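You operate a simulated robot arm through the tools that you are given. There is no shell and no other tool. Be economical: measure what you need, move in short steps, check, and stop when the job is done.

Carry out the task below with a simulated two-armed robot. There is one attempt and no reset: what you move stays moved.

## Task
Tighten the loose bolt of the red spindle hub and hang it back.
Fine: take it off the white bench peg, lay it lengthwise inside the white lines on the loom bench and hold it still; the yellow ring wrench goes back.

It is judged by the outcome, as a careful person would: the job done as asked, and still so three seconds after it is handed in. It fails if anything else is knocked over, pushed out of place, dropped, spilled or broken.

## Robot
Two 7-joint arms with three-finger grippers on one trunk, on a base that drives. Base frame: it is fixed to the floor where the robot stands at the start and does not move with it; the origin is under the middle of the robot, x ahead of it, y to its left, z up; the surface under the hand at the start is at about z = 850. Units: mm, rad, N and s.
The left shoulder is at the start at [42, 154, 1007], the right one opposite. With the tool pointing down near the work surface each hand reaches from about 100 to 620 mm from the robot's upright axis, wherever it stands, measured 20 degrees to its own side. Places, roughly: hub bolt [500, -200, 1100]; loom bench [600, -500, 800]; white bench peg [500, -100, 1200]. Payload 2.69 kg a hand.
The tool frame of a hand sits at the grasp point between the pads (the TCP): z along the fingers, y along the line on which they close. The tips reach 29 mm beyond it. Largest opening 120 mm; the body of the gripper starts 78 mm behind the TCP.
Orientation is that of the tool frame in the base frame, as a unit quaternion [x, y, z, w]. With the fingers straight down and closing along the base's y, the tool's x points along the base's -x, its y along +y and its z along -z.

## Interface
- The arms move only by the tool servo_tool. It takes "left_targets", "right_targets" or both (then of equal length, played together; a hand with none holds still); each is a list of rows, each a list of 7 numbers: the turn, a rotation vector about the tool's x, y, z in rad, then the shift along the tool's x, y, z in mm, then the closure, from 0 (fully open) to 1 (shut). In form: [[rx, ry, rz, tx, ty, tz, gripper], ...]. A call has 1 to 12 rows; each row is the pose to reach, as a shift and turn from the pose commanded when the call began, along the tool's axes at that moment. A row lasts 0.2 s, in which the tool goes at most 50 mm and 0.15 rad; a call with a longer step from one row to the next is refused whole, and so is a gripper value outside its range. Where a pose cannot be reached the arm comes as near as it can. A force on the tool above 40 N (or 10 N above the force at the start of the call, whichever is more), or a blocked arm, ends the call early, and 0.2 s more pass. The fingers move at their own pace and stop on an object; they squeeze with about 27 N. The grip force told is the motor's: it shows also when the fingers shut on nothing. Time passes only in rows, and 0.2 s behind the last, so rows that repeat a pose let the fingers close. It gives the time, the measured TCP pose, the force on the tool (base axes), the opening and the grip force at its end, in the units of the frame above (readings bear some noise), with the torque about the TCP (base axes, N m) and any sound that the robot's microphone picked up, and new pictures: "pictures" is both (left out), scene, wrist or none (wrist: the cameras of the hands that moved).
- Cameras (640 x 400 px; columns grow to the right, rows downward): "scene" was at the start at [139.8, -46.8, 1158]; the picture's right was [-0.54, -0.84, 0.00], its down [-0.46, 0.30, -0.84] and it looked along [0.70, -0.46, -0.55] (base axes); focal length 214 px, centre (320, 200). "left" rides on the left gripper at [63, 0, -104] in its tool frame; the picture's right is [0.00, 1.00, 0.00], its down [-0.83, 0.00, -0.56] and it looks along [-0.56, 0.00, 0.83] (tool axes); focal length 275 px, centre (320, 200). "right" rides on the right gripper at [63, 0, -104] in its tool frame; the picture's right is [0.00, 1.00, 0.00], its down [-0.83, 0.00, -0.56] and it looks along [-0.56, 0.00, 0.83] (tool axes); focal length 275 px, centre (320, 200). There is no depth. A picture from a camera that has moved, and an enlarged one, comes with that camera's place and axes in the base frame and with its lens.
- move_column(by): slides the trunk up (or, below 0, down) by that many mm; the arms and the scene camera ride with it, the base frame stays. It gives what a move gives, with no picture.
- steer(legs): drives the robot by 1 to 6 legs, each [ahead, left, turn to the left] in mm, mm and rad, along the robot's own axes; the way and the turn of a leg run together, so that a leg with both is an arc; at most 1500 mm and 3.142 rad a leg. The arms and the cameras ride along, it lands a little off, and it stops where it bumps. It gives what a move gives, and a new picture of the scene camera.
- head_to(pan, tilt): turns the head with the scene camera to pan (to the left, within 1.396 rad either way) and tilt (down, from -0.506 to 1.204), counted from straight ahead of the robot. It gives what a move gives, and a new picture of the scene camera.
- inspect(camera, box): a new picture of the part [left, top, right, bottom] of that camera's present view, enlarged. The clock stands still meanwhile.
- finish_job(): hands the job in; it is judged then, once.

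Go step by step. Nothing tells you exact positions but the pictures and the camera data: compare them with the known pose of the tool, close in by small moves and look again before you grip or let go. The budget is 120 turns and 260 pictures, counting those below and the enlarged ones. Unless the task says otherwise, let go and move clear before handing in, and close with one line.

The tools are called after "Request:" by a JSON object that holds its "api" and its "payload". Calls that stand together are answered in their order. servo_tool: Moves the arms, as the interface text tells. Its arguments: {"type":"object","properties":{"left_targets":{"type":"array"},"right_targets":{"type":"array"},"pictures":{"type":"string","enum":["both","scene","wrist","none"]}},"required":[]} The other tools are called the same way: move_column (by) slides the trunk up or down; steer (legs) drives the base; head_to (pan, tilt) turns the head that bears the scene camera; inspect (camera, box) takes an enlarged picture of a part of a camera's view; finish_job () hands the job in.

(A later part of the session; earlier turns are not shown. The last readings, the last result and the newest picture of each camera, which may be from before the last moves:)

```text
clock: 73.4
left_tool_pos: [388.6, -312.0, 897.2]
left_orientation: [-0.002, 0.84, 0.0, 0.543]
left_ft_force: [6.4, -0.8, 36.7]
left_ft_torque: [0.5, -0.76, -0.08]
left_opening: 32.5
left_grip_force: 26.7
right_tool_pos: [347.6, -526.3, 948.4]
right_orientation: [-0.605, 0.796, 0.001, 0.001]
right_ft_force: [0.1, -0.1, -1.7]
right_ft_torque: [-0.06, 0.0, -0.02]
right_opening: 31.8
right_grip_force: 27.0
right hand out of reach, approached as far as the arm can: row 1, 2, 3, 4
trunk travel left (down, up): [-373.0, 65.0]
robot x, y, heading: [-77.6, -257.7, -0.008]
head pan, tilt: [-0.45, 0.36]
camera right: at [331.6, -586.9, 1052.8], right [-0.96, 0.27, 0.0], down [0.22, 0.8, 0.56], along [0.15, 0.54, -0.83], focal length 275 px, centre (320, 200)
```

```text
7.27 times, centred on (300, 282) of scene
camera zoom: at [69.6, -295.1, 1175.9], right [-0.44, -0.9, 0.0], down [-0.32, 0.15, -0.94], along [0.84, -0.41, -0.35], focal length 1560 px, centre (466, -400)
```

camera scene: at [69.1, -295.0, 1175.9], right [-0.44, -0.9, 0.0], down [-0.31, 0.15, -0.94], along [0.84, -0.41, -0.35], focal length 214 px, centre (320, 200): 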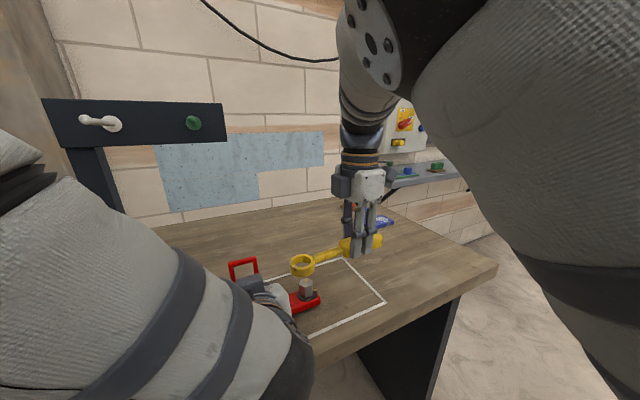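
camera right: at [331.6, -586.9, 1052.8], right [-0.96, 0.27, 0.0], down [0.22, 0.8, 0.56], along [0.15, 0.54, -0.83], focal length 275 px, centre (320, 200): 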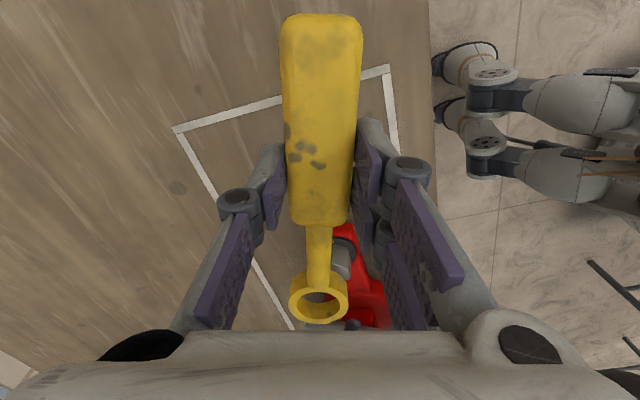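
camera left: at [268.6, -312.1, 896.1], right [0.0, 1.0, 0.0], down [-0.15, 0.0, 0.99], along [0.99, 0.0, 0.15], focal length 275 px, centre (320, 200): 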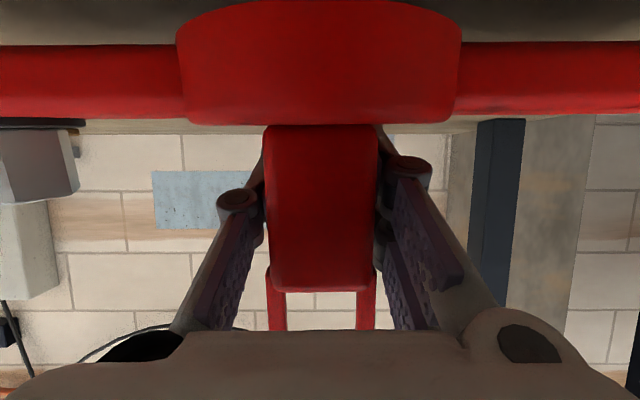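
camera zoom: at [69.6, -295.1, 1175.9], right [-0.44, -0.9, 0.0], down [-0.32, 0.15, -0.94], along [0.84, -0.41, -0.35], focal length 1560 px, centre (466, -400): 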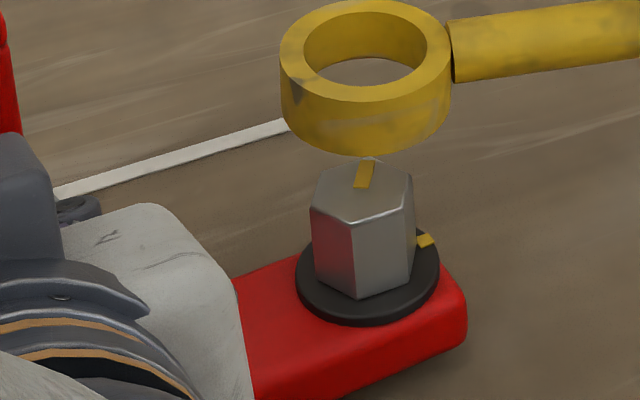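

The bore is round with only ~1.5 mm play, so perhaps it needs a longer swing before it bites. I'll swing back above the bolt to a larger start angle (yaw≈2.5).

Request:
{"api": "servo_tool", "payload": {"right_targets": [[0, 0, -0.148, -1.6, -14.6, 0, 0.8], [0, 0, -0.296, -5.6, -29, 0, 0.8], [0, 0, -0.445, -12, -42.6, 0, 0.8], [0, 0, -0.594, -20.7, -55.1, 0, 0.8], [0, 0, -0.743, -31.6, -66.2, 0, 0.8], [0, 0, -0.892, -44.3, -75.7, 0, 0.8], [0, 0, -1.041, -58.6, -83.2, 0, 0.8], [0, 0, -1.19, -74.1, -88.6, 0, 0.8], [0, 0, -1.2, -74.1, -88.6, 0, 0.8]], "pictures": "none"}}

Request:
{"api": "inspect", "payload": {"camera": "scene", "box": [240, 240, 360, 315]}}

Request:
{"api": "inspect", "payload": {"camera": "right", "box": [240, 230, 400, 340]}}

```text
clock: 75.4
left_tool_pos: [387.0, -310.7, 898.5]
left_orientation: [-0.002, 0.841, -0.001, 0.542]
left_ft_force: [4.5, -0.2, 36.8]
left_ft_torque: [0.49, -0.67, -0.1]
left_opening: 32.2
left_grip_force: 27.4
right_tool_pos: [452.7, -478.3, 947.4]
right_orientation: [0.949, -0.314, 0.001, 0.0]
right_ft_force: [-0.2, 0.1, -1.7]
right_ft_torque: [0.0, 0.05, -0.01]
right_opening: 31.3
right_grip_force: 26.8
trunk travel left (down, up): [-373.0, 65.0]
robot x, y, heading: [-84.0, -254.7, -0.006]
head pan, tilt: [-0.45, 0.36]
```

```text
5.33 times, centred on (300, 278) of scene
camera zoom: at [69.4, -295.1, 1175.9], right [-0.44, -0.9, 0.0], down [-0.31, 0.15, -0.94], along [0.84, -0.41, -0.35], focal length 1144 px, centre (427, -213)
```

zoom: 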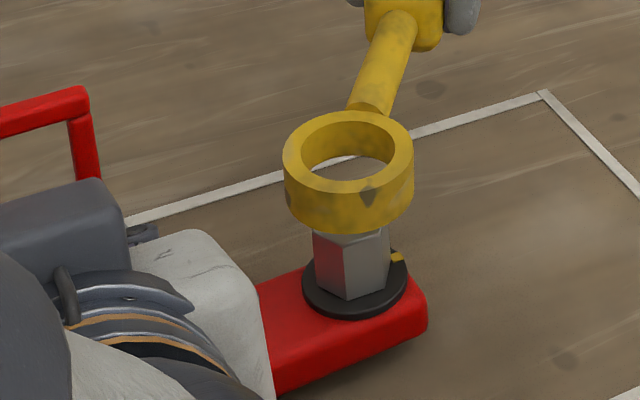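

```text
3.64 times, centred on (320, 285) of right
camera zoom: at [503.6, -515.3, 1051.8], right [-0.59, -0.8, 0.0], down [-0.67, 0.49, 0.56], along [-0.45, 0.33, -0.83], focal length 1001 px, centre (320, -109)
```

zoom: 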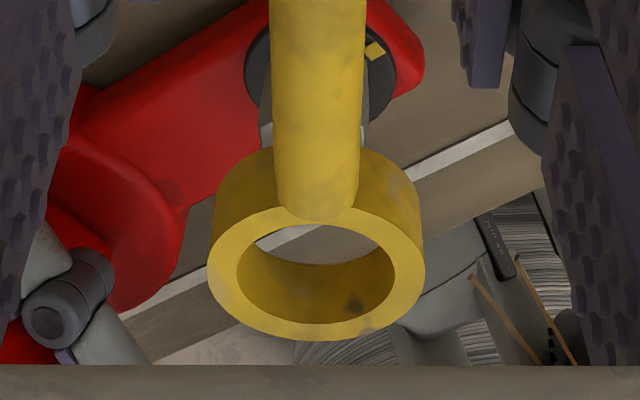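

Yaw 2.5 reached and ring lined up. Lowering over the head again, to the washer.

Request:
{"api": "servo_tool", "payload": {"right_targets": [[0, 0, 0, 0, 0, 12, 0.8], [0, 0, 0, 0, 0, 22, 0.8], [0, 0, 0, 0, 0, 30, 0.8], [0, 0, 0, 0, 0, 35, 0.8], [0, 0, 0, 0, 0, 38.5, 0.8], [0, 0, 0, 0, 0, 38.5, 0.8]], "pictures": "none"}}

Request:
{"api": "inspect", "payload": {"camera": "right", "box": [240, 230, 400, 340]}}

Request:
{"api": "inspect", "payload": {"camera": "scene", "box": [260, 255, 340, 310]}}

```text
clock: 76.8
left_tool_pos: [388.7, -311.1, 898.4]
left_orientation: [-0.002, 0.84, 0.0, 0.542]
left_ft_force: [3.7, 2.4, 37.4]
left_ft_torque: [0.68, -0.73, -0.46]
left_opening: 32.3
left_grip_force: 27.0
right_tool_pos: [450.5, -479.2, 909.8]
right_orientation: [0.949, -0.316, 0.0, 0.0]
right_ft_force: [3.2, -6.9, 1.5]
right_ft_torque: [-0.07, 0.13, 0.21]
right_opening: 31.7
right_grip_force: 26.9
trunk travel left (down, up): [-373.0, 65.0]
robot x, y, heading: [-78.4, -255.6, -0.006]
head pan, tilt: [-0.45, 0.36]
```

```text
3.64 times, centred on (320, 285) of right
camera zoom: at [502.8, -516.6, 1012.9], right [-0.6, -0.8, 0.0], down [-0.67, 0.5, 0.56], along [-0.45, 0.33, -0.83], focal length 1001 px, centre (320, -109)
```

zoom: 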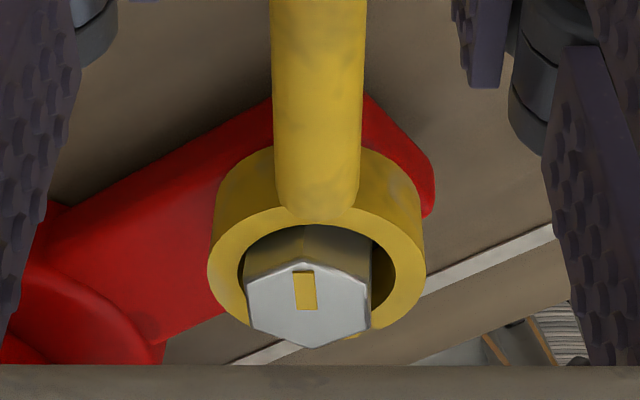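

```text
7.27 times, centred on (300, 282) of scene
camera zoom: at [69.5, -295.3, 1175.9], right [-0.44, -0.9, 0.0], down [-0.31, 0.15, -0.94], along [0.84, -0.41, -0.35], focal length 1560 px, centre (466, -400)
```

zoom: 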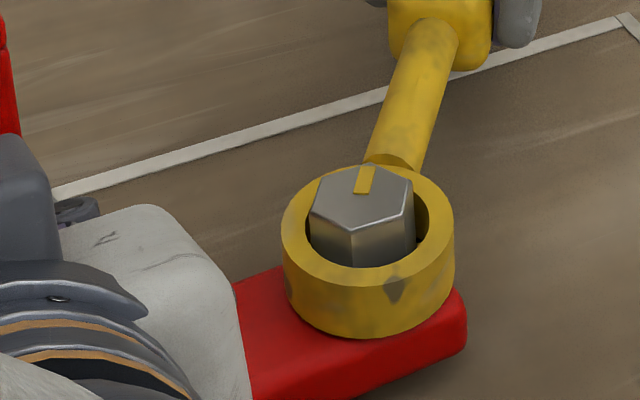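

The ring is seated. I'll sweep clockwise 0.6 rad and check the marks.

Request:
{"api": "servo_tool", "payload": {"right_targets": [[0, 0, 0.12, -1, 13.4, 0, 0.8], [0, 0, 0.24, -3.6, 26.6, 0, 0.8], [0, 0, 0.36, -7.7, 39.4, 0, 0.8], [0, 0, 0.48, -13.3, 51.6, 0, 0.8], [0, 0, 0.6, -20.4, 63, 0, 0.8], [0, 0, 0.6, -20.4, 63, 0, 0.8]], "pictures": "none"}}

Request:
{"api": "inspect", "payload": {"camera": "right", "box": [240, 230, 400, 340]}}

Request:
{"api": "inspect", "payload": {"camera": "scene", "box": [260, 255, 340, 310]}}

```text
clock: 78.2
left_tool_pos: [388.3, -311.3, 898.6]
left_orientation: [-0.003, 0.841, 0.001, 0.541]
left_ft_force: [6.3, -0.2, 35.5]
left_ft_torque: [0.81, -0.84, -0.04]
left_opening: 32.2
left_grip_force: 26.9
right_tool_pos: [396.4, -516.1, 908.9]
right_orientation: [0.812, -0.583, 0.0, 0.001]
right_ft_force: [-0.7, -1.6, 1.9]
right_ft_torque: [0.25, 0.19, 0.08]
right_opening: 31.4
right_grip_force: 26.6
trunk travel left (down, up): [-373.0, 65.0]
robot x, y, heading: [-80.2, -255.4, -0.006]
head pan, tilt: [-0.45, 0.36]
```

```text
3.64 times, centred on (320, 285) of right
camera zoom: at [417.9, -576.7, 1011.9], right [-0.95, -0.32, 0.0], down [-0.27, 0.79, 0.56], along [-0.18, 0.53, -0.83], focal length 1001 px, centre (320, -109)
```

zoom: 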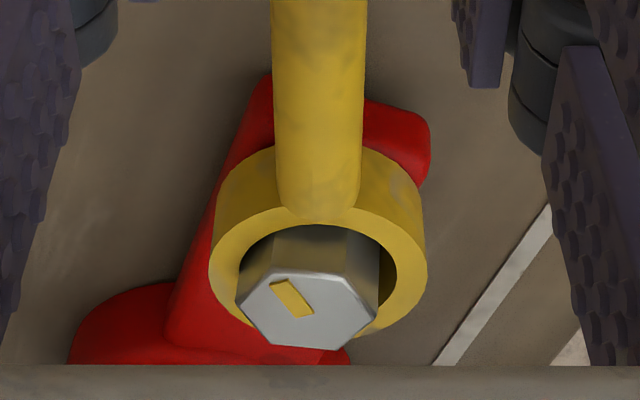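

```text
7.27 times, centred on (300, 282) of scene
camera zoom: at [69.4, -295.0, 1175.9], right [-0.44, -0.9, 0.0], down [-0.31, 0.15, -0.94], along [0.84, -0.41, -0.35], focal length 1560 px, centre (466, -400)
```

zoom: 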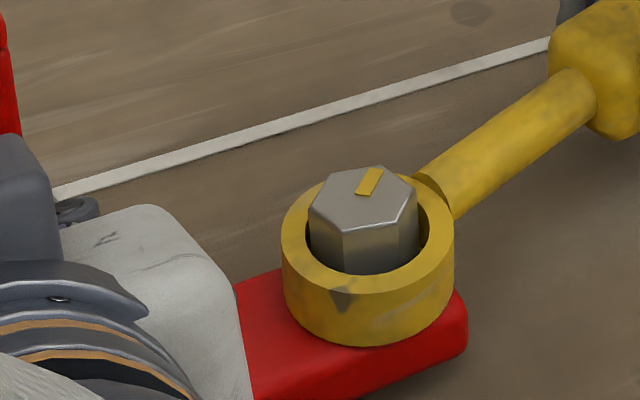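

The head has now turned about 10°, so it is engaging. Continuing the swing.

Request:
{"api": "servo_tool", "payload": {"right_targets": [[0, 0, 0.12, -1, 13.4, 0, 0.8], [0, 0, 0.24, -3.6, 26.6, 0, 0.8], [0, 0, 0.36, -7.7, 39.4, 0, 0.8], [0, 0, 0.48, -13.3, 51.6, 0, 0.8], [0, 0, 0.48, -13.3, 51.6, 0, 0.8]], "pictures": "none"}}

Request:
{"api": "inspect", "payload": {"camera": "right", "box": [240, 230, 400, 340]}}

Request:
{"api": "inspect", "payload": {"camera": "scene", "box": [260, 255, 340, 310]}}

```text
clock: 79.4
left_tool_pos: [388.1, -310.4, 898.1]
left_orientation: [-0.003, 0.841, 0.0, 0.542]
left_ft_force: [5.4, 1.3, 37.6]
left_ft_torque: [0.55, -0.64, -0.28]
left_opening: 32.0
left_grip_force: 26.6
right_tool_pos: [344.3, -521.9, 909.9]
right_orientation: [-0.651, 0.759, 0.0, 0.0]
right_ft_force: [-0.2, 0.0, -2.7]
right_ft_torque: [0.0, 0.01, 0.2]
right_opening: 31.6
right_grip_force: 27.1
trunk travel left (down, up): [-373.0, 65.0]
robot x, y, heading: [-79.5, -257.7, 0.003]
head pan, tilt: [-0.45, 0.36]
```

```text
3.64 times, centred on (320, 285) of right
camera zoom: at [335.6, -583.5, 1013.3], right [-0.99, 0.15, 0.0], down [0.12, 0.82, 0.56], along [0.08, 0.55, -0.83], focal length 1001 px, centre (320, -109)
```

zoom: 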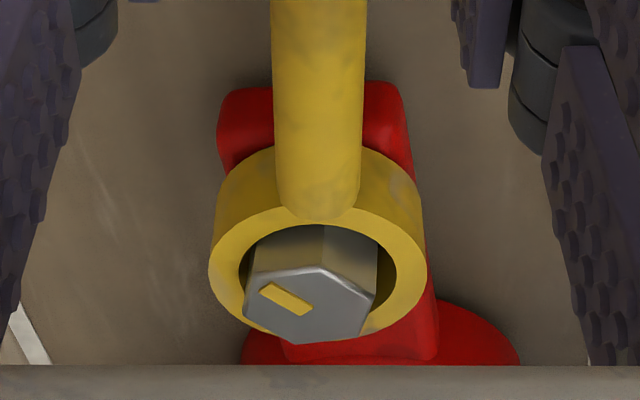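

```text
7.27 times, centred on (300, 282) of scene
camera zoom: at [69.4, -294.9, 1175.9], right [-0.44, -0.9, 0.0], down [-0.31, 0.15, -0.94], along [0.84, -0.41, -0.35], focal length 1560 px, centre (466, -400)
```

zoom: 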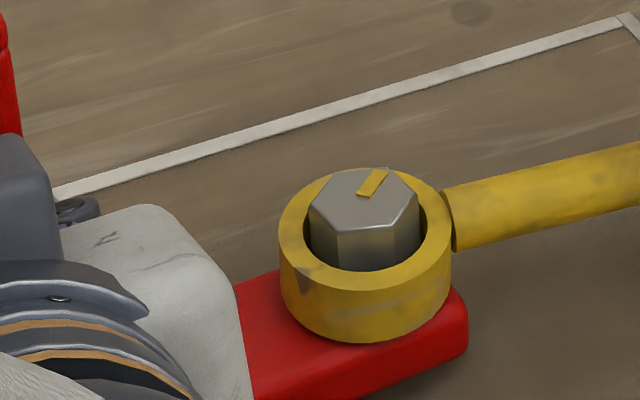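

The mark is now near 40° (needs ~90°). Lateral force reads zero here with a clean 0.2 Nm couple, so centring matters; refitted ring offset ≈113.5 mm. I'll continue a little further from here to test.

Request:
{"api": "servo_tool", "payload": {"right_targets": [[0, 0, 0.06, -0.2, 6.8, 0, 0.8], [0, 0, 0.12, -0.8, 13.6, 0, 0.8], [0, 0, 0.18, -1.8, 20.3, 0, 0.8], [0, 0, 0.24, -3.3, 27, 0, 0.8]], "pictures": "none"}}

Request:
{"api": "inspect", "payload": {"camera": "right", "box": [240, 230, 400, 340]}}

Request:
{"api": "inspect", "payload": {"camera": "scene", "box": [260, 255, 340, 310]}}

```text
clock: 80.4
left_tool_pos: [387.5, -309.5, 898.2]
left_orientation: [-0.004, 0.841, 0.001, 0.541]
left_ft_force: [4.5, 5.8, 38.0]
left_ft_torque: [0.32, -0.57, -0.42]
left_opening: 32.3
left_grip_force: 27.4
right_tool_pos: [319.1, -513.8, 910.2]
right_orientation: [-0.556, 0.831, 0.0, -0.001]
right_ft_force: [-0.4, -5.8, -3.3]
right_ft_torque: [-0.32, 0.1, -0.05]
right_opening: 31.7
right_grip_force: 26.5
trunk travel left (down, up): [-373.0, 65.0]
robot x, y, heading: [-76.9, -259.3, -0.003]
head pan, tilt: [-0.45, 0.36]
```

```text
3.64 times, centred on (320, 285) of right
camera zoom: at [294.9, -571.5, 1014.0], right [-0.93, 0.38, 0.0], down [0.32, 0.77, 0.55], along [0.21, 0.51, -0.83], focal length 1001 px, centre (320, -109)
```

zoom: 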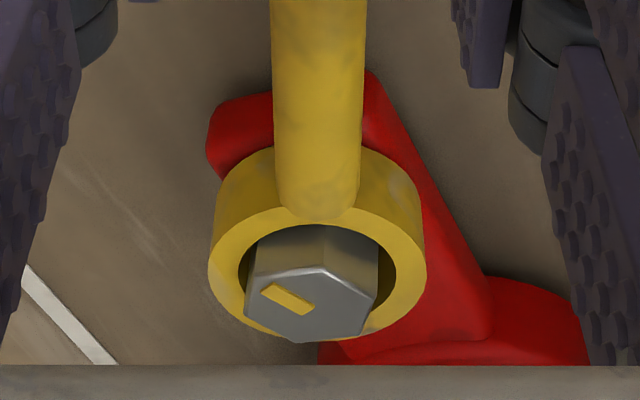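

```text
7.27 times, centred on (300, 282) of scene
camera zoom: at [69.4, -295.1, 1175.8], right [-0.44, -0.9, 0.0], down [-0.31, 0.15, -0.94], along [0.84, -0.41, -0.35], focal length 1560 px, centre (466, -400)
```

zoom: 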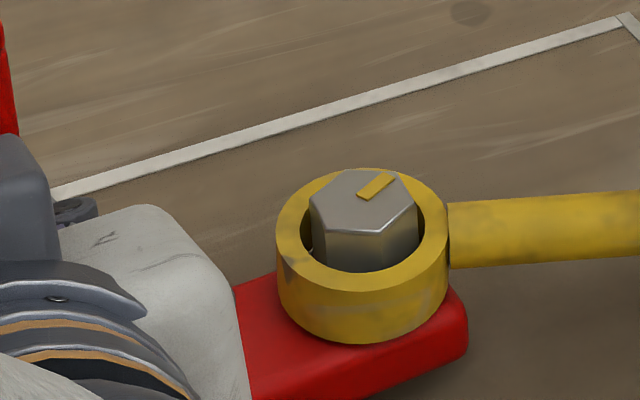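

The bolt is now turning together with the wrench (about 14° in this step, no out-of-reach). I'll keep going, trimming 1 mm for the lateral load.

Request:
{"api": "servo_tool", "payload": {"right_targets": [[0, 0, 0.08, 0.3, 8.8, 0, 0.8], [0, 0, 0.16, -0.6, 17.7, 0, 0.8], [0, 0, 0.24, -2.4, 26.6, 0, 0.8], [0, 0, 0.32, -4.9, 35.3, 0, 0.8], [0, 0, 0.32, -4.9, 35.3, 0, 0.8]], "pictures": "none"}}

Request:
{"api": "inspect", "payload": {"camera": "right", "box": [240, 230, 400, 340]}}

Request:
{"api": "inspect", "payload": {"camera": "scene", "box": [260, 255, 340, 310]}}

```text
clock: 81.6
left_tool_pos: [387.9, -311.7, 898.6]
left_orientation: [-0.003, 0.841, 0.0, 0.542]
left_ft_force: [5.9, 2.6, 36.0]
left_ft_torque: [0.63, -0.65, -0.19]
left_opening: 32.2
left_grip_force: 27.2
right_tool_pos: [286.8, -494.4, 911.0]
right_orientation: [-0.416, 0.909, 0.0, -0.001]
right_ft_force: [-1.1, -1.9, -1.4]
right_ft_torque: [0.0, 0.01, 0.18]
right_opening: 31.9
right_grip_force: 26.7
trunk travel left (down, up): [-373.0, 65.0]
robot x, y, heading: [-75.1, -256.7, -0.002]
head pan, tilt: [-0.45, 0.36]
```

```text
3.64 times, centred on (320, 285) of right
camera zoom: at [247.1, -542.2, 1013.8], right [-0.76, 0.65, 0.0], down [0.54, 0.63, 0.55], along [0.36, 0.42, -0.83], focal length 1001 px, centre (320, -109)
```

zoom: 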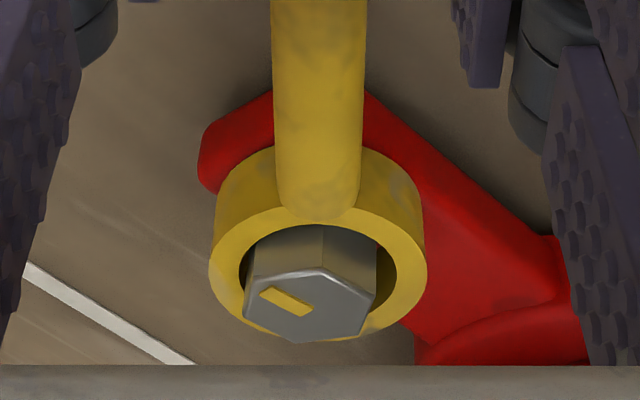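

```text
7.27 times, centred on (300, 282) of scene
camera zoom: at [69.4, -294.8, 1175.9], right [-0.44, -0.9, 0.0], down [-0.31, 0.15, -0.94], along [0.84, -0.41, -0.35], focal length 1560 px, centre (466, -400)
```

zoom: 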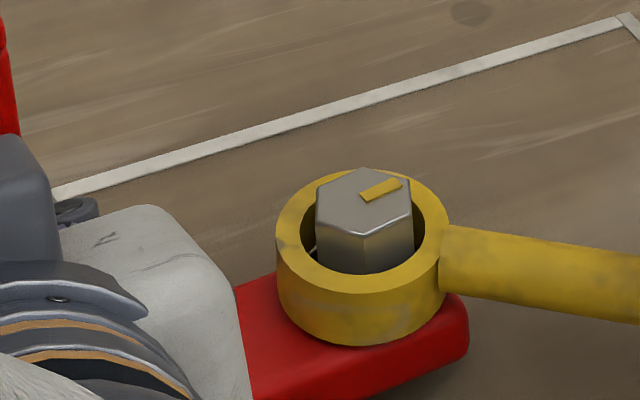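

The head mark is now about 70°, with roughly 20° left. Continuing 0.3 rad more, watching torque and sound.

Request:
{"api": "servo_tool", "payload": {"right_targets": [[0, 0, 0.08, -0.4, 9.1, 0, 0.8], [0, 0, 0.16, -1.4, 18.1, 0, 0.8], [0, 0, 0.24, -3.3, 27, 0, 0.8], [0, 0, 0.3, -5.1, 33.5, 0, 0.8], [0, 0, 0.3, -5.1, 33.5, 0, 0.8]], "pictures": "none"}}

Request:
{"api": "inspect", "payload": {"camera": "right", "box": [240, 230, 400, 340]}}

Request:
{"api": "inspect", "payload": {"camera": "scene", "box": [260, 255, 340, 310]}}

```text
clock: 82.8
left_tool_pos: [388.3, -310.1, 898.2]
left_orientation: [-0.004, 0.84, 0.001, 0.543]
left_ft_force: [15.3, 12.2, 31.7]
left_ft_torque: [0.62, -0.78, -0.8]
left_opening: 32.3
left_grip_force: 27.1
right_tool_pos: [264.0, -469.9, 910.5]
right_orientation: [-0.276, 0.961, 0.0, -0.002]
right_ft_force: [-12.1, -16.5, -0.1]
right_ft_torque: [-0.19, 0.16, 0.77]
right_opening: 32.0
right_grip_force: 26.6
trunk travel left (down, up): [-373.0, 65.0]
robot x, y, heading: [-78.2, -255.6, -0.001]
head pan, tilt: [-0.45, 0.36]
```

```text
3.64 times, centred on (320, 285) of right
camera zoom: at [212.7, -503.1, 1013.5], right [-0.53, 0.85, 0.0], down [0.7, 0.44, 0.55], along [0.47, 0.3, -0.83], focal length 1001 px, centre (320, -109)
```

zoom: 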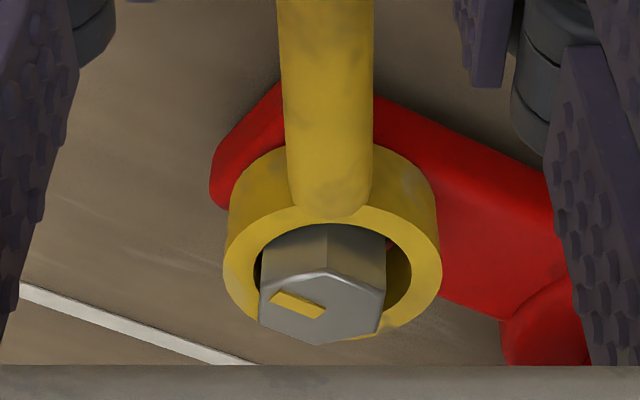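

```text
7.27 times, centred on (300, 282) of scene
camera zoom: at [69.4, -295.4, 1175.8], right [-0.44, -0.9, 0.0], down [-0.31, 0.15, -0.94], along [0.84, -0.41, -0.35], focal length 1560 px, centre (466, -400)
```

zoom: 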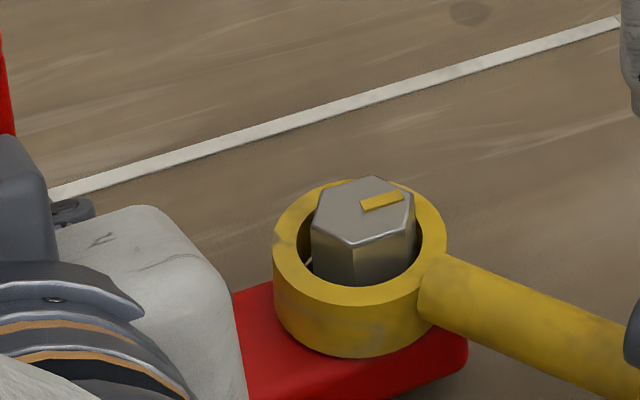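

The resisting couple rose to about 1.6 Nm and the marks look aligned. I'll push slightly further to confirm it's at the stop.

Request:
{"api": "servo_tool", "payload": {"right_targets": [[0, 0, 0.03, 0, 3.4, 0, 0.8], [0, 0, 0.06, -0.2, 6.8, 0, 0.8], [0, 0, 0.06, -0.2, 6.8, 0, 0.8]], "pictures": "none"}}

Request:
{"api": "inspect", "payload": {"camera": "scene", "box": [260, 255, 340, 310]}}

```text
clock: 83.6
left_tool_pos: [388.3, -308.6, 897.6]
left_orientation: [-0.005, 0.84, 0.003, 0.543]
left_ft_force: [16.8, 17.4, 30.5]
left_ft_torque: [0.59, -0.69, -1.01]
left_opening: 32.7
left_grip_force: 27.0
right_tool_pos: [263.3, -463.6, 909.6]
right_orientation: [-0.247, 0.969, 0.0, -0.002]
right_ft_force: [-13.0, -16.7, -2.0]
right_ft_torque: [-0.38, 0.34, 0.81]
right_opening: 32.9
right_grip_force: 26.8
trunk travel left (down, up): [-373.0, 65.0]
robot x, y, heading: [-80.1, -252.9, -0.005]
head pan, tilt: [-0.45, 0.36]
```

```text
7.27 times, centred on (300, 282) of scene
camera zoom: at [69.8, -294.8, 1175.8], right [-0.44, -0.9, 0.0], down [-0.32, 0.15, -0.94], along [0.84, -0.41, -0.35], focal length 1560 px, centre (466, -400)
```

zoom: 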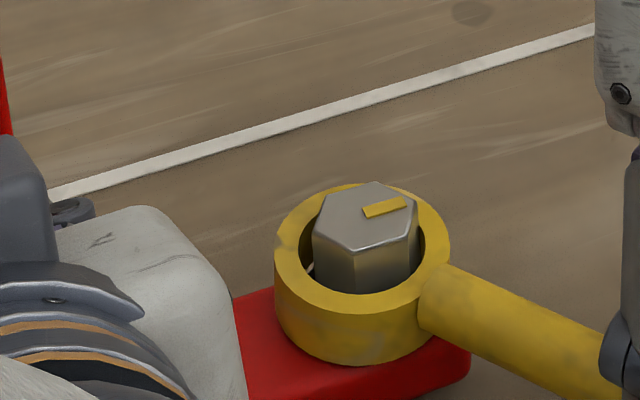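

The bolt is at its stop: it no longer turns and the hub starts to yield instead. I'll relax the load and lift the wrench off, then check the marks.

Request:
{"api": "servo_tool", "payload": {"right_targets": [[0, 0, -0.04, 0, -4.5, 0, 0.8], [0, 0, -0.04, 0, -4.5, -10, 0.8], [0, 0, -0.04, 0, -4.5, -25, 0.8], [0, 0, -0.04, 0, -4.5, -45, 0.8], [0, 0, -0.04, 0, -4.5, -65, 0.8], [0, 0, -0.04, 0, -4.5, -65, 0.8]], "pictures": "wrist"}}

Request:
{"api": "inspect", "payload": {"camera": "scene", "box": [260, 255, 340, 310]}}

```text
clock: 85.0
left_tool_pos: [387.0, -310.0, 898.5]
left_orientation: [-0.003, 0.841, 0.0, 0.542]
left_ft_force: [4.7, 3.1, 35.8]
left_ft_torque: [0.65, -0.68, -0.04]
left_opening: 32.1
left_grip_force: 26.9
right_tool_pos: [265.7, -467.5, 975.5]
right_orientation: [-0.266, 0.964, 0.0, -0.001]
right_ft_force: [0.6, 0.3, -1.9]
right_ft_torque: [-0.03, 0.0, 0.0]
right_opening: 31.9
right_grip_force: 27.0
trunk travel left (down, up): [-373.0, 65.0]
robot x, y, heading: [-79.7, -253.1, -0.0]
head pan, tilt: [-0.45, 0.36]
camera right: at [212.3, -499.5, 1079.3], right [-0.52, 0.86, 0.0], down [0.71, 0.43, 0.56], along [0.48, 0.29, -0.83], focal length 275 px, centre (320, 200)
```

right: 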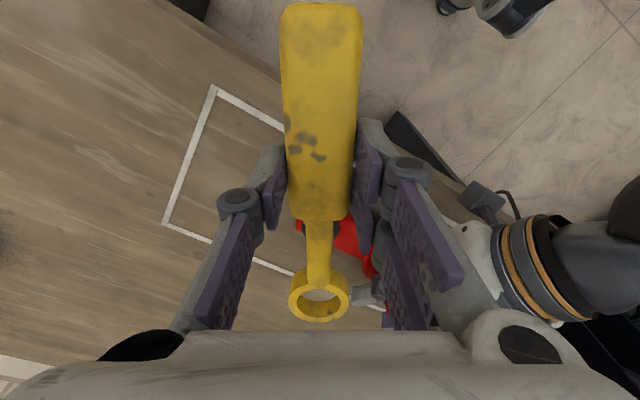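

```text
7.27 times, centred on (300, 282) of scene
camera zoom: at [69.4, -294.6, 1175.9], right [-0.44, -0.9, 0.0], down [-0.31, 0.15, -0.94], along [0.84, -0.41, -0.35], focal length 1560 px, centre (466, -400)
```

zoom: 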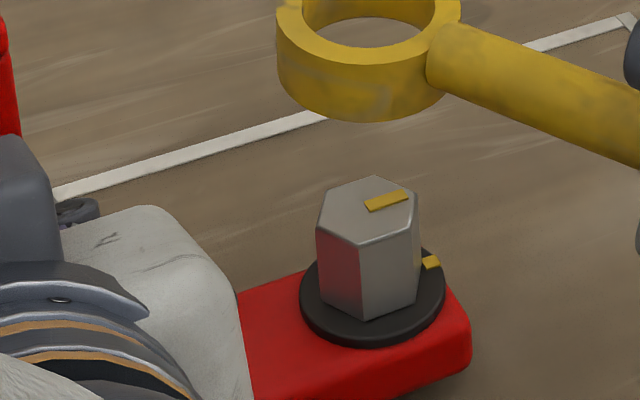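

The marks are aligned: the bolt is tight. Now the wrench goes back; I'll carry it over its original spot.

Request:
{"api": "servo_tool", "payload": {"right_targets": [[0, 0, -0.116, 6, -33, 0, 0.8], [0, 0, -0.232, 12, -67, 0, 0.8], [0, 0, -0.348, 19, -100, 0, 0.8], [0, 0, -0.464, 25, -134, 0, 0.8], [0, 0, -0.58, 31, -167, 0, 0.8], [0, 0, -0.696, 37, -200, 0, 0.8], [0, 0, -0.812, 44, -234, 0, 0.8], [0, 0, -0.932, 50, -267, 0, 0.8], [0, 0, -0.932, 50, -267, 10, 0.8]], "pictures": "both"}}

```text
clock: 87.0
left_tool_pos: [387.6, -310.6, 897.9]
left_orientation: [-0.004, 0.841, 0.001, 0.542]
left_ft_force: [3.7, 0.8, 36.7]
left_ft_torque: [0.52, -0.55, -0.05]
left_opening: 32.0
left_grip_force: 26.9
right_tool_pos: [359.8, -720.4, 964.3]
right_orientation: [-0.671, 0.741, 0.0, 0.0]
right_ft_force: [0.7, 0.3, -1.4]
right_ft_torque: [-0.02, 0.01, 0.0]
right_opening: 31.6
right_grip_force: 27.0
trunk travel left (down, up): [-373.0, 65.0]
robot x, y, heading: [-79.0, -252.6, -0.005]
head pan, tilt: [-0.45, 0.36]
camera scene: at [69.3, -294.9, 1175.9], right [-0.44, -0.9, 0.0], down [-0.31, 0.15, -0.94], along [0.84, -0.41, -0.35], focal length 214 px, centre (320, 200)
camera right: at [354.2, -783.6, 1068.1], right [-1.0, 0.09, 0.0], down [0.08, 0.83, 0.56], along [0.05, 0.55, -0.83], focal length 275 px, centre (320, 200)
```

scene: 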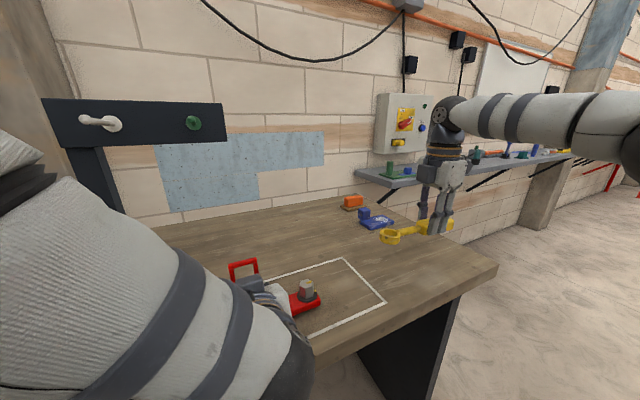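
right: 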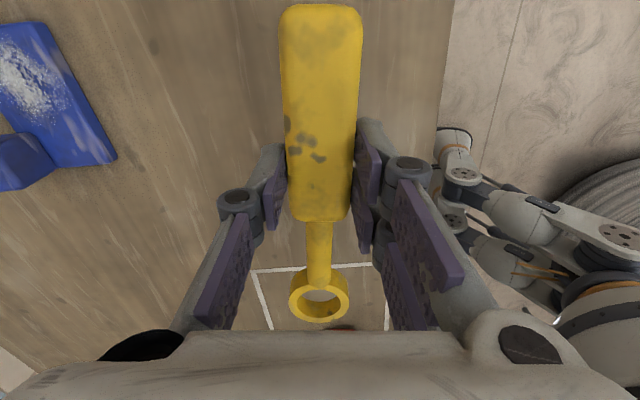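

Reachable. Lowering the wrench to its original place.

Request:
{"api": "servo_tool", "payload": {"right_targets": [[0, 0, 0, 1.5, 0, 25, 0.8], [0, 0, 0, 1.5, 0, 50, 0.8], [0, 0, 0, 1.5, 0, 68, 0.8], [0, 0, 0, 1.5, 0, 75, 0.8], [0, 0, 0, 1.5, 0, 77.5, 0.8], [0, 0, 0, 1.5, 0, 77.5, 0.8]], "pictures": "wrist"}}

```text
clock: 88.4
left_tool_pos: [388.3, -310.4, 896.8]
left_orientation: [-0.002, 0.84, -0.001, 0.542]
left_ft_force: [8.5, -1.9, 32.7]
left_ft_torque: [0.37, -0.76, -0.11]
left_opening: 32.0
left_grip_force: 27.3
right_tool_pos: [359.3, -723.7, 888.8]
right_orientation: [-0.671, 0.742, -0.001, 0.0]
right_ft_force: [-2.7, 0.4, 9.2]
right_ft_torque: [-0.76, 0.15, -0.14]
right_opening: 31.6
right_grip_force: 26.9
trunk travel left (down, up): [-373.0, 65.0]
robot x, y, heading: [-79.5, -253.8, -0.004]
head pan, tilt: [-0.45, 0.36]
camera right: at [354.1, -785.7, 991.6], right [-1.0, 0.1, 0.0], down [0.08, 0.83, 0.55], along [0.05, 0.55, -0.83], focal length 275 px, centre (320, 200)
```

right: 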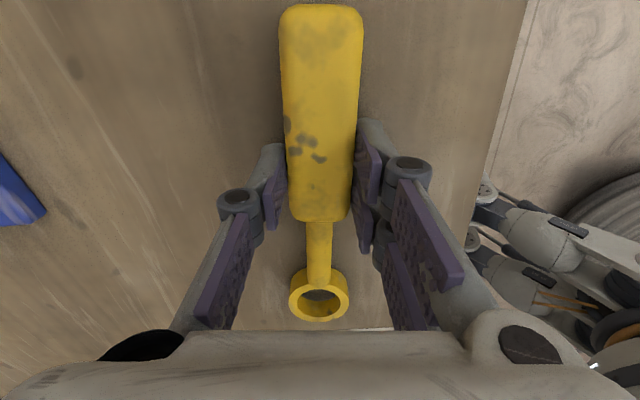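

The handle end is touching down (9 N); the ring is only a few mm up, so I'll open the fingers gently and let it settle.

Request:
{"api": "servo_tool", "payload": {"right_targets": [[0, 0, 0, 0, 0, 1, 0.72], [0, 0, 0, 0, 0, 1, 0.66], [0, 0, 0, 0, 0, 1, 0.55], [0, 0, 0, 0, 0, 1, 0.45], [0, 0, 0, 0, 0, 1, 0.4], [0, 0, 0, 0, 0, -30, 0.4], [0, 0, 0, 0, 0, -70, 0.4], [0, 0, 0, 0, 0, -110, 0.3], [0, 0, 0, 0, 0, -110, 0.3]], "pictures": "wrist"}}

Request:
{"api": "inspect", "payload": {"camera": "scene", "box": [340, 190, 500, 290]}}

```text
clock: 90.4
left_tool_pos: [387.4, -311.0, 896.9]
left_orientation: [-0.002, 0.841, 0.0, 0.541]
left_ft_force: [2.4, -0.7, 36.5]
left_ft_torque: [0.56, -0.55, -0.07]
left_opening: 32.1
left_grip_force: 26.5
right_tool_pos: [360.1, -722.4, 997.3]
right_orientation: [-0.67, 0.742, 0.001, -0.001]
right_ft_force: [0.2, -0.2, -0.5]
right_ft_torque: [-0.01, -0.02, -0.01]
right_opening: 84.0
right_grip_force: 0.0
trunk travel left (down, up): [-373.0, 65.0]
robot x, y, heading: [-80.9, -254.7, -0.005]
head pan, tilt: [-0.45, 0.36]
camera right: at [354.3, -786.1, 1100.4], right [-1.0, 0.1, 0.0], down [0.08, 0.83, 0.56], along [0.05, 0.55, -0.83], focal length 275 px, centre (320, 200)
```

right: 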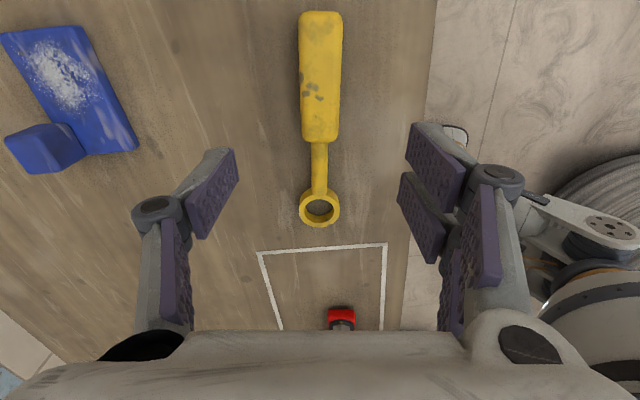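

```text
4.00 times, centred on (420, 240) of scene
camera zoom: at [69.2, -294.9, 1175.9], right [-0.44, -0.9, 0.0], down [-0.31, 0.15, -0.94], along [0.84, -0.41, -0.35], focal length 858 px, centre (-80, 40)
```

zoom: 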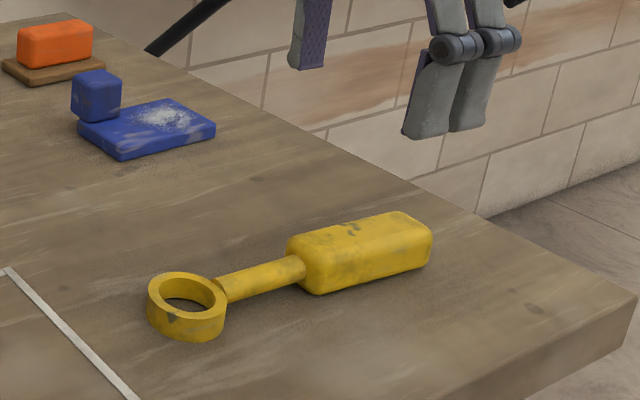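

The wrench lies back in its original place. Now I'll lift the hub with the left hand, raise the empty right hand, and drive forward again.

Request:
{"api": "servo_tool", "payload": {"left_targets": [[0, 0, 0, -9, 0, -4.2, 0.8], [0, 0, 0, -27, 0, -12.7, 0.8], [0, 0, 0, -50, 0, -23.2, 0.8], [0, 0, 0, -72, 0, -33.8, 0.8], [0, 0, 0, -95, 0, -44.4, 0.8], [0, 0, 0, -95, 0, -44.4, 0.8]], "right_targets": [[0, 0, 0, 0, 0, -15, 0.3], [0, 0, 0, 0, 0, -30, 0.3], [0, 0, 0, 0, 0, -45, 0.3], [0, 0, 0, 0, 0, -60, 0.3], [0, 0, 0, 0, 0, -70, 0.3], [0, 0, 0, 0, 0, -70, 0.3]], "pictures": "none"}}

Request:
{"api": "head_to", "payload": {"pan": -0.3, "tilt": 0.2}}

Request:
{"api": "steer", "payload": {"legs": [[80, 0, 0]]}}

```text
clock: 91.8
left_tool_pos: [388.4, -311.1, 998.8]
left_orientation: [-0.002, 0.843, -0.001, 0.538]
left_ft_force: [-0.4, -0.3, -2.4]
left_ft_torque: [0.04, -0.1, 0.01]
left_opening: 31.7
left_grip_force: 27.2
right_tool_pos: [359.3, -724.0, 1066.2]
right_orientation: [-0.671, 0.742, 0.002, -0.001]
right_ft_force: [-0.1, 0.2, 0.9]
right_ft_torque: [0.0, 0.0, 0.04]
right_opening: 84.0
right_grip_force: 0.0
trunk travel left (down, up): [-373.0, 65.0]
robot x, y, heading: [-79.9, -253.6, -0.003]
head pan, tilt: [-0.45, 0.36]
```

```text
clock: 92.5
left_tool_pos: [387.1, -310.4, 998.9]
left_orientation: [-0.002, 0.843, 0.0, 0.538]
left_ft_force: [-0.8, 0.8, -3.9]
left_ft_torque: [0.04, -0.09, 0.02]
left_opening: 31.9
left_grip_force: 26.8
right_tool_pos: [359.6, -723.3, 1066.1]
right_orientation: [-0.671, 0.741, 0.002, -0.001]
right_ft_force: [0.1, 0.3, 0.0]
right_ft_torque: [-0.03, -0.03, -0.01]
right_opening: 83.7
right_grip_force: 0.0
trunk travel left (down, up): [-373.0, 65.0]
robot x, y, heading: [-77.3, -256.6, 0.001]
head pan, tilt: [-0.3, 0.201]
camera scene: at [76.6, -282.3, 1190.3], right [-0.3, -0.95, 0.0], down [-0.19, 0.06, -0.98], along [0.93, -0.29, -0.2], focal length 214 px, centre (320, 200)
```

scene: 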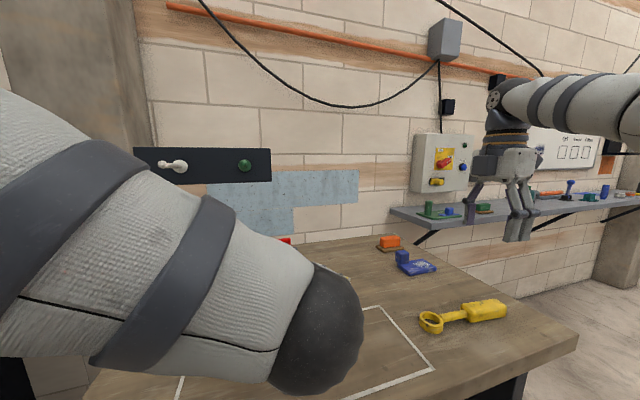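

```text
clock: 93.6
left_tool_pos: [468.8, -311.5, 998.0]
left_orientation: [-0.003, 0.843, 0.0, 0.537]
left_ft_force: [0.9, 0.2, -3.5]
left_ft_torque: [0.05, -0.11, 0.04]
left_opening: 32.1
left_grip_force: 27.8
right_tool_pos: [440.4, -723.0, 1067.6]
right_orientation: [-0.671, 0.741, 0.002, -0.001]
right_ft_force: [0.4, -0.1, -0.1]
right_ft_torque: [-0.03, 0.03, 0.0]
right_opening: 83.9
right_grip_force: 0.1
trunk travel left (down, up): [-373.0, 65.0]
robot x, y, heading: [1.8, -256.8, -0.007]
head pan, tilt: [-0.3, 0.201]
camera scene: at [157.4, -282.4, 1190.2], right [-0.3, -0.95, 0.0], down [-0.19, 0.06, -0.98], along [0.94, -0.29, -0.2], focal length 214 px, centre (320, 200)
```

scene: 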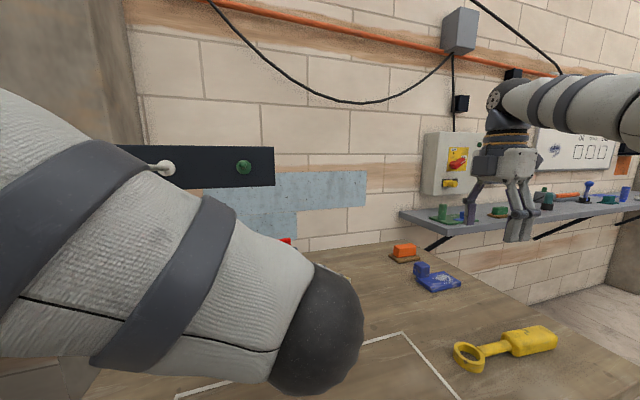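

Request:
{"api": "servo_tool", "payload": {"left_targets": [[0, 0, 0, -17, 10, -14, 0.8], [0, 0, 0, -34, 35, -27, 0.8], [0, 0, 0, -51, 65, -41, 0.8], [0, 0, 0, -68, 100, -55, 0.8], [0, 0, 0, -85, 135, -68, 0.8], [0, 0, 0, -102, 169.5, -82, 0.8], [0, 0, 0, -102, 169.5, -82, 0.8]], "pictures": "both"}}

Request:
{"api": "inspect", "payload": {"camera": "left", "box": [200, 220, 440, 340]}}

Request:
{"api": "inspect", "payload": {"camera": "scene", "box": [0, 120, 280, 300]}}

```text
clock: 95.2
left_tool_pos: [434.1, -140.6, 1124.9]
left_orientation: [-0.002, 0.843, 0.0, 0.538]
left_ft_force: [-0.9, -0.8, -4.0]
left_ft_torque: [0.02, -0.13, 0.01]
left_opening: 32.0
left_grip_force: 27.0
right_tool_pos: [439.2, -724.9, 1066.7]
right_orientation: [-0.672, 0.741, 0.001, -0.002]
right_ft_force: [0.3, -0.9, -0.5]
right_ft_torque: [0.0, -0.01, 0.02]
right_opening: 83.7
right_grip_force: 0.1
trunk travel left (down, up): [-373.0, 65.0]
robot x, y, heading: [0.7, -255.6, -0.002]
head pan, tilt: [-0.3, 0.201]
camera scene: at [156.7, -282.7, 1190.3], right [-0.3, -0.95, 0.0], down [-0.19, 0.06, -0.98], along [0.94, -0.29, -0.2], focal length 214 px, centre (320, 200)
camera left: at [313.8, -141.0, 1109.8], right [0.0, 1.0, 0.0], down [-0.15, 0.0, 0.99], along [0.99, 0.0, 0.15], focal length 275 px, centre (320, 200)
```

scene: 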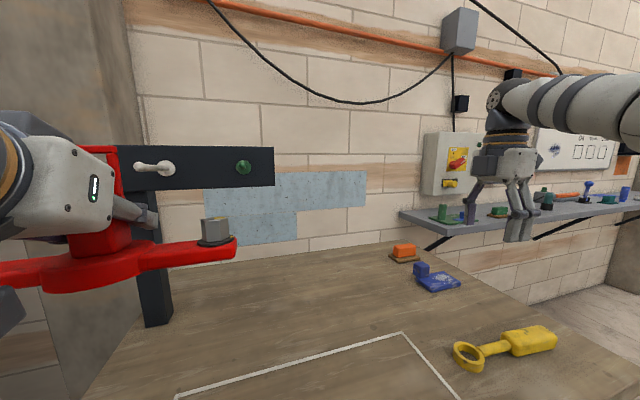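
left: 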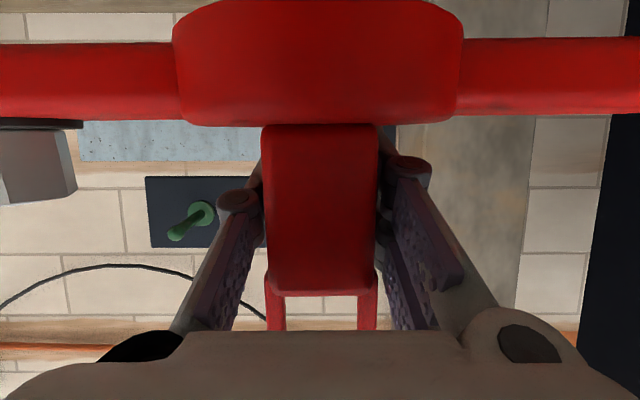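

```text
2.67 times, centred on (320, 280) of left
camera zoom: at [313.8, -141.0, 1109.8], right [0.0, 1.0, 0.0], down [-0.15, 0.0, 0.99], along [0.99, 0.0, 0.15], focal length 734 px, centre (320, -13)
```

zoom: 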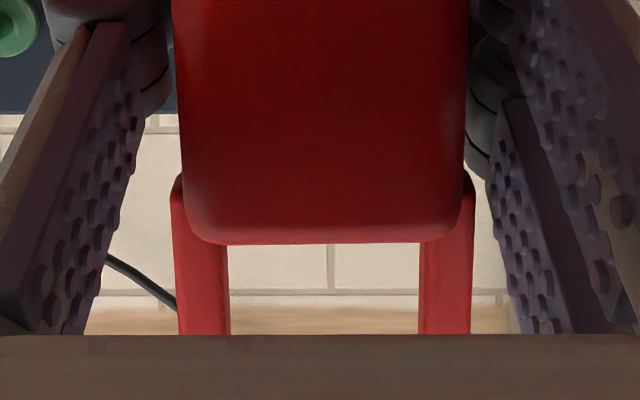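

```text
2.22 times, centred on (140, 210) of scene
camera zoom: at [156.7, -282.7, 1190.3], right [-0.3, -0.95, 0.0], down [-0.19, 0.06, -0.98], along [0.94, -0.29, -0.2], focal length 477 px, centre (720, 178)
```

zoom: 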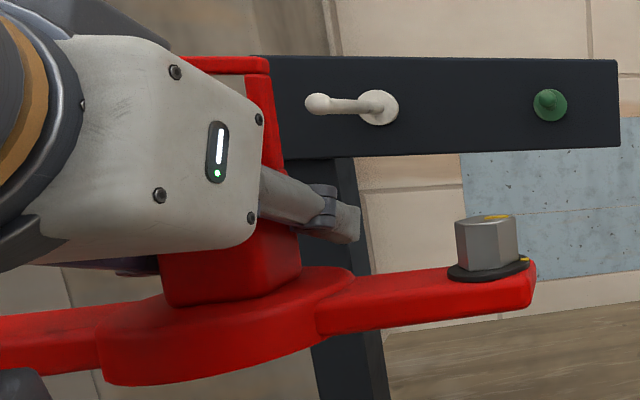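

Pose mirrors the removal end point. I'll advance until the loop is just short of the peg tip and check the alignment there.

Request:
{"api": "servo_tool", "payload": {"left_targets": [[0, 0, 0, -12, 0, 26, 0.8], [0, 0, 0, -24, -1, 52, 0.8], [0, 0, 0, -34, -1, 73, 0.8], [0, 0, 0, -34, -1, 73, 0.8]], "pictures": "wrist"}}

Request:
{"api": "inspect", "payload": {"camera": "left", "box": [240, 260, 400, 340]}}

Request:
{"api": "inspect", "payload": {"camera": "scene", "box": [40, 120, 240, 250]}}

```text
clock: 96.2
left_tool_pos: [514.8, -141.5, 1124.3]
left_orientation: [-0.003, 0.843, 0.0, 0.538]
left_ft_force: [0.7, 0.8, -3.0]
left_ft_torque: [0.05, -0.12, 0.01]
left_opening: 31.8
left_grip_force: 27.6
right_tool_pos: [439.5, -723.4, 1066.7]
right_orientation: [-0.671, 0.741, 0.001, -0.001]
right_ft_force: [0.9, 0.0, 0.3]
right_ft_torque: [-0.03, -0.02, -0.01]
right_opening: 83.8
right_grip_force: 0.1
trunk travel left (down, up): [-373.0, 65.0]
robot x, y, heading: [0.9, -254.7, -0.005]
head pan, tilt: [-0.3, 0.201]
camera left: at [395.1, -141.9, 1110.8], right [0.0, 1.0, 0.0], down [-0.15, 0.0, 0.99], along [0.99, 0.0, 0.15], focal length 275 px, centre (320, 200)
```

left: 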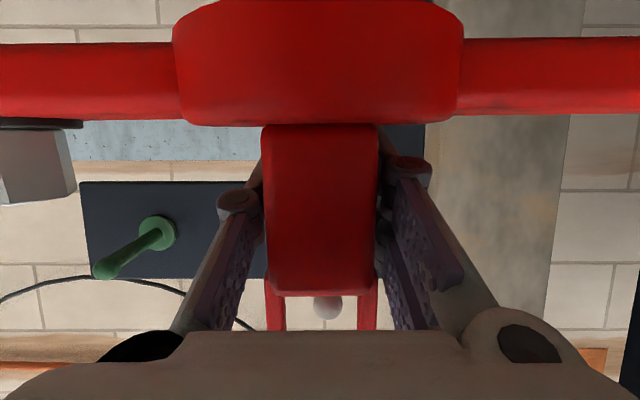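

```text
4.00 times, centred on (320, 300) of left
camera zoom: at [395.1, -141.9, 1110.8], right [0.0, 1.0, 0.0], down [-0.15, 0.0, 0.99], along [0.99, 0.0, 0.15], focal length 1101 px, centre (320, -200)
```

zoom: 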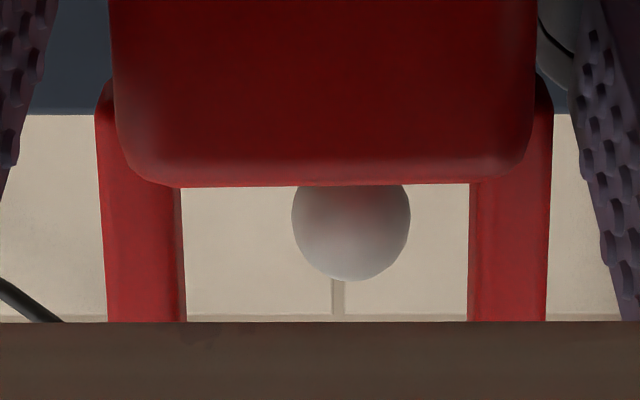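

```text
3.08 times, centred on (140, 185) of scene
camera zoom: at [156.4, -282.2, 1190.4], right [-0.3, -0.95, 0.0], down [-0.19, 0.06, -0.98], along [0.94, -0.29, -0.2], focal length 660 px, centre (874, 246)
```

zoom: 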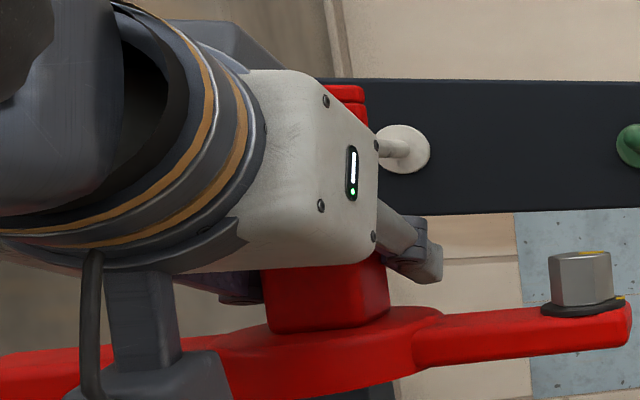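

The knob sits about 3 mm to +y of the loop centre, with good clearance above the body. I'll correct 2.5 mm in y and slide the loop on.

Request:
{"api": "servo_tool", "payload": {"left_targets": [[0, 0, 0, 0, 2.5, 0, 0.8], [0, 0, 0, -6, 2.5, 14, 0.8], [0, 0, 0, -12, 2.5, 28, 0.8], [0, 0, 0, -17, 2.5, 39, 0.8], [0, 0, 0, -21, 2.5, 50, 0.8], [0, 0, 0, -21, 2.5, 50, 0.8]], "pictures": "wrist"}}

Request:
{"api": "inspect", "payload": {"camera": "left", "box": [240, 260, 400, 340]}}

Request:
{"api": "inspect", "payload": {"camera": "scene", "box": [40, 120, 240, 250]}}

```text
clock: 97.6
left_tool_pos: [568.3, -139.1, 1121.5]
left_orientation: [-0.002, 0.843, 0.0, 0.538]
left_ft_force: [-24.5, 2.7, -15.2]
left_ft_torque: [-0.08, -2.06, -0.14]
left_opening: 32.1
left_grip_force: 27.2
right_tool_pos: [436.1, -724.4, 1067.8]
right_orientation: [-0.671, 0.741, 0.0, 0.0]
right_ft_force: [0.4, -0.9, 0.0]
right_ft_torque: [0.02, 0.02, 0.01]
right_opening: 83.9
right_grip_force: 0.0
trunk travel left (down, up): [-373.0, 65.0]
robot x, y, heading: [2.4, -258.0, -0.006]
head pan, tilt: [-0.3, 0.201]
camera left: at [446.9, -138.6, 1108.6], right [0.0, 1.0, 0.0], down [-0.15, 0.0, 0.99], along [0.99, 0.0, 0.15], focal length 275 px, centre (320, 200)
```

left: 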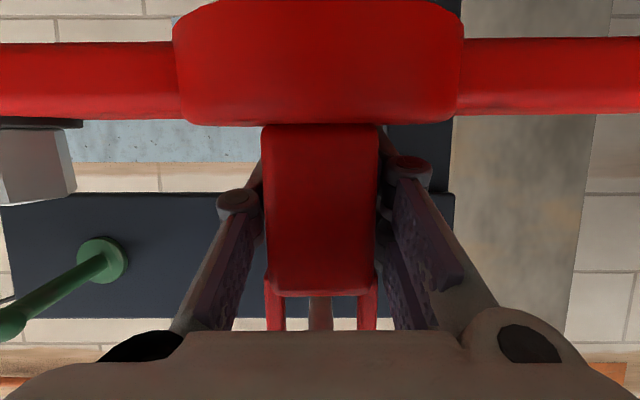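

```text
4.00 times, centred on (320, 300) of left
camera zoom: at [446.9, -138.6, 1108.6], right [0.0, 1.0, 0.0], down [-0.15, 0.0, 0.99], along [0.99, 0.0, 0.15], focal length 1101 px, centre (320, -200)
```

zoom: 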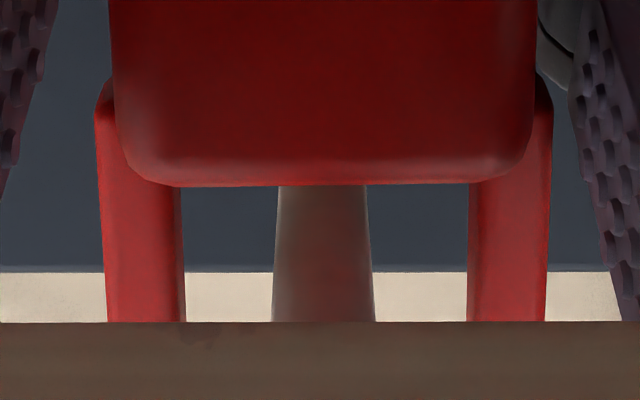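

```text
3.08 times, centred on (140, 185) of scene
camera zoom: at [153.7, -281.7, 1190.6], right [-0.3, -0.95, 0.0], down [-0.19, 0.06, -0.98], along [0.94, -0.29, -0.2], focal length 660 px, centre (874, 246)
```

zoom: 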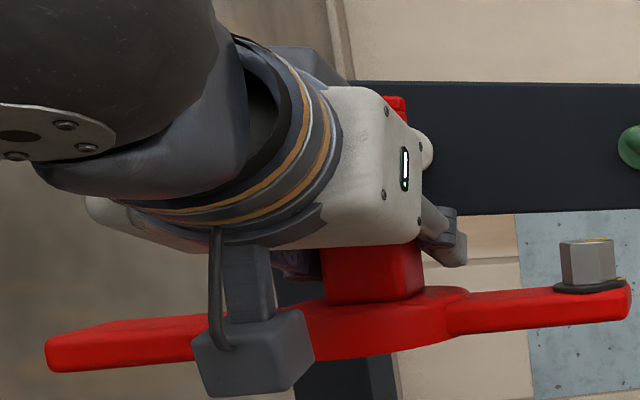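

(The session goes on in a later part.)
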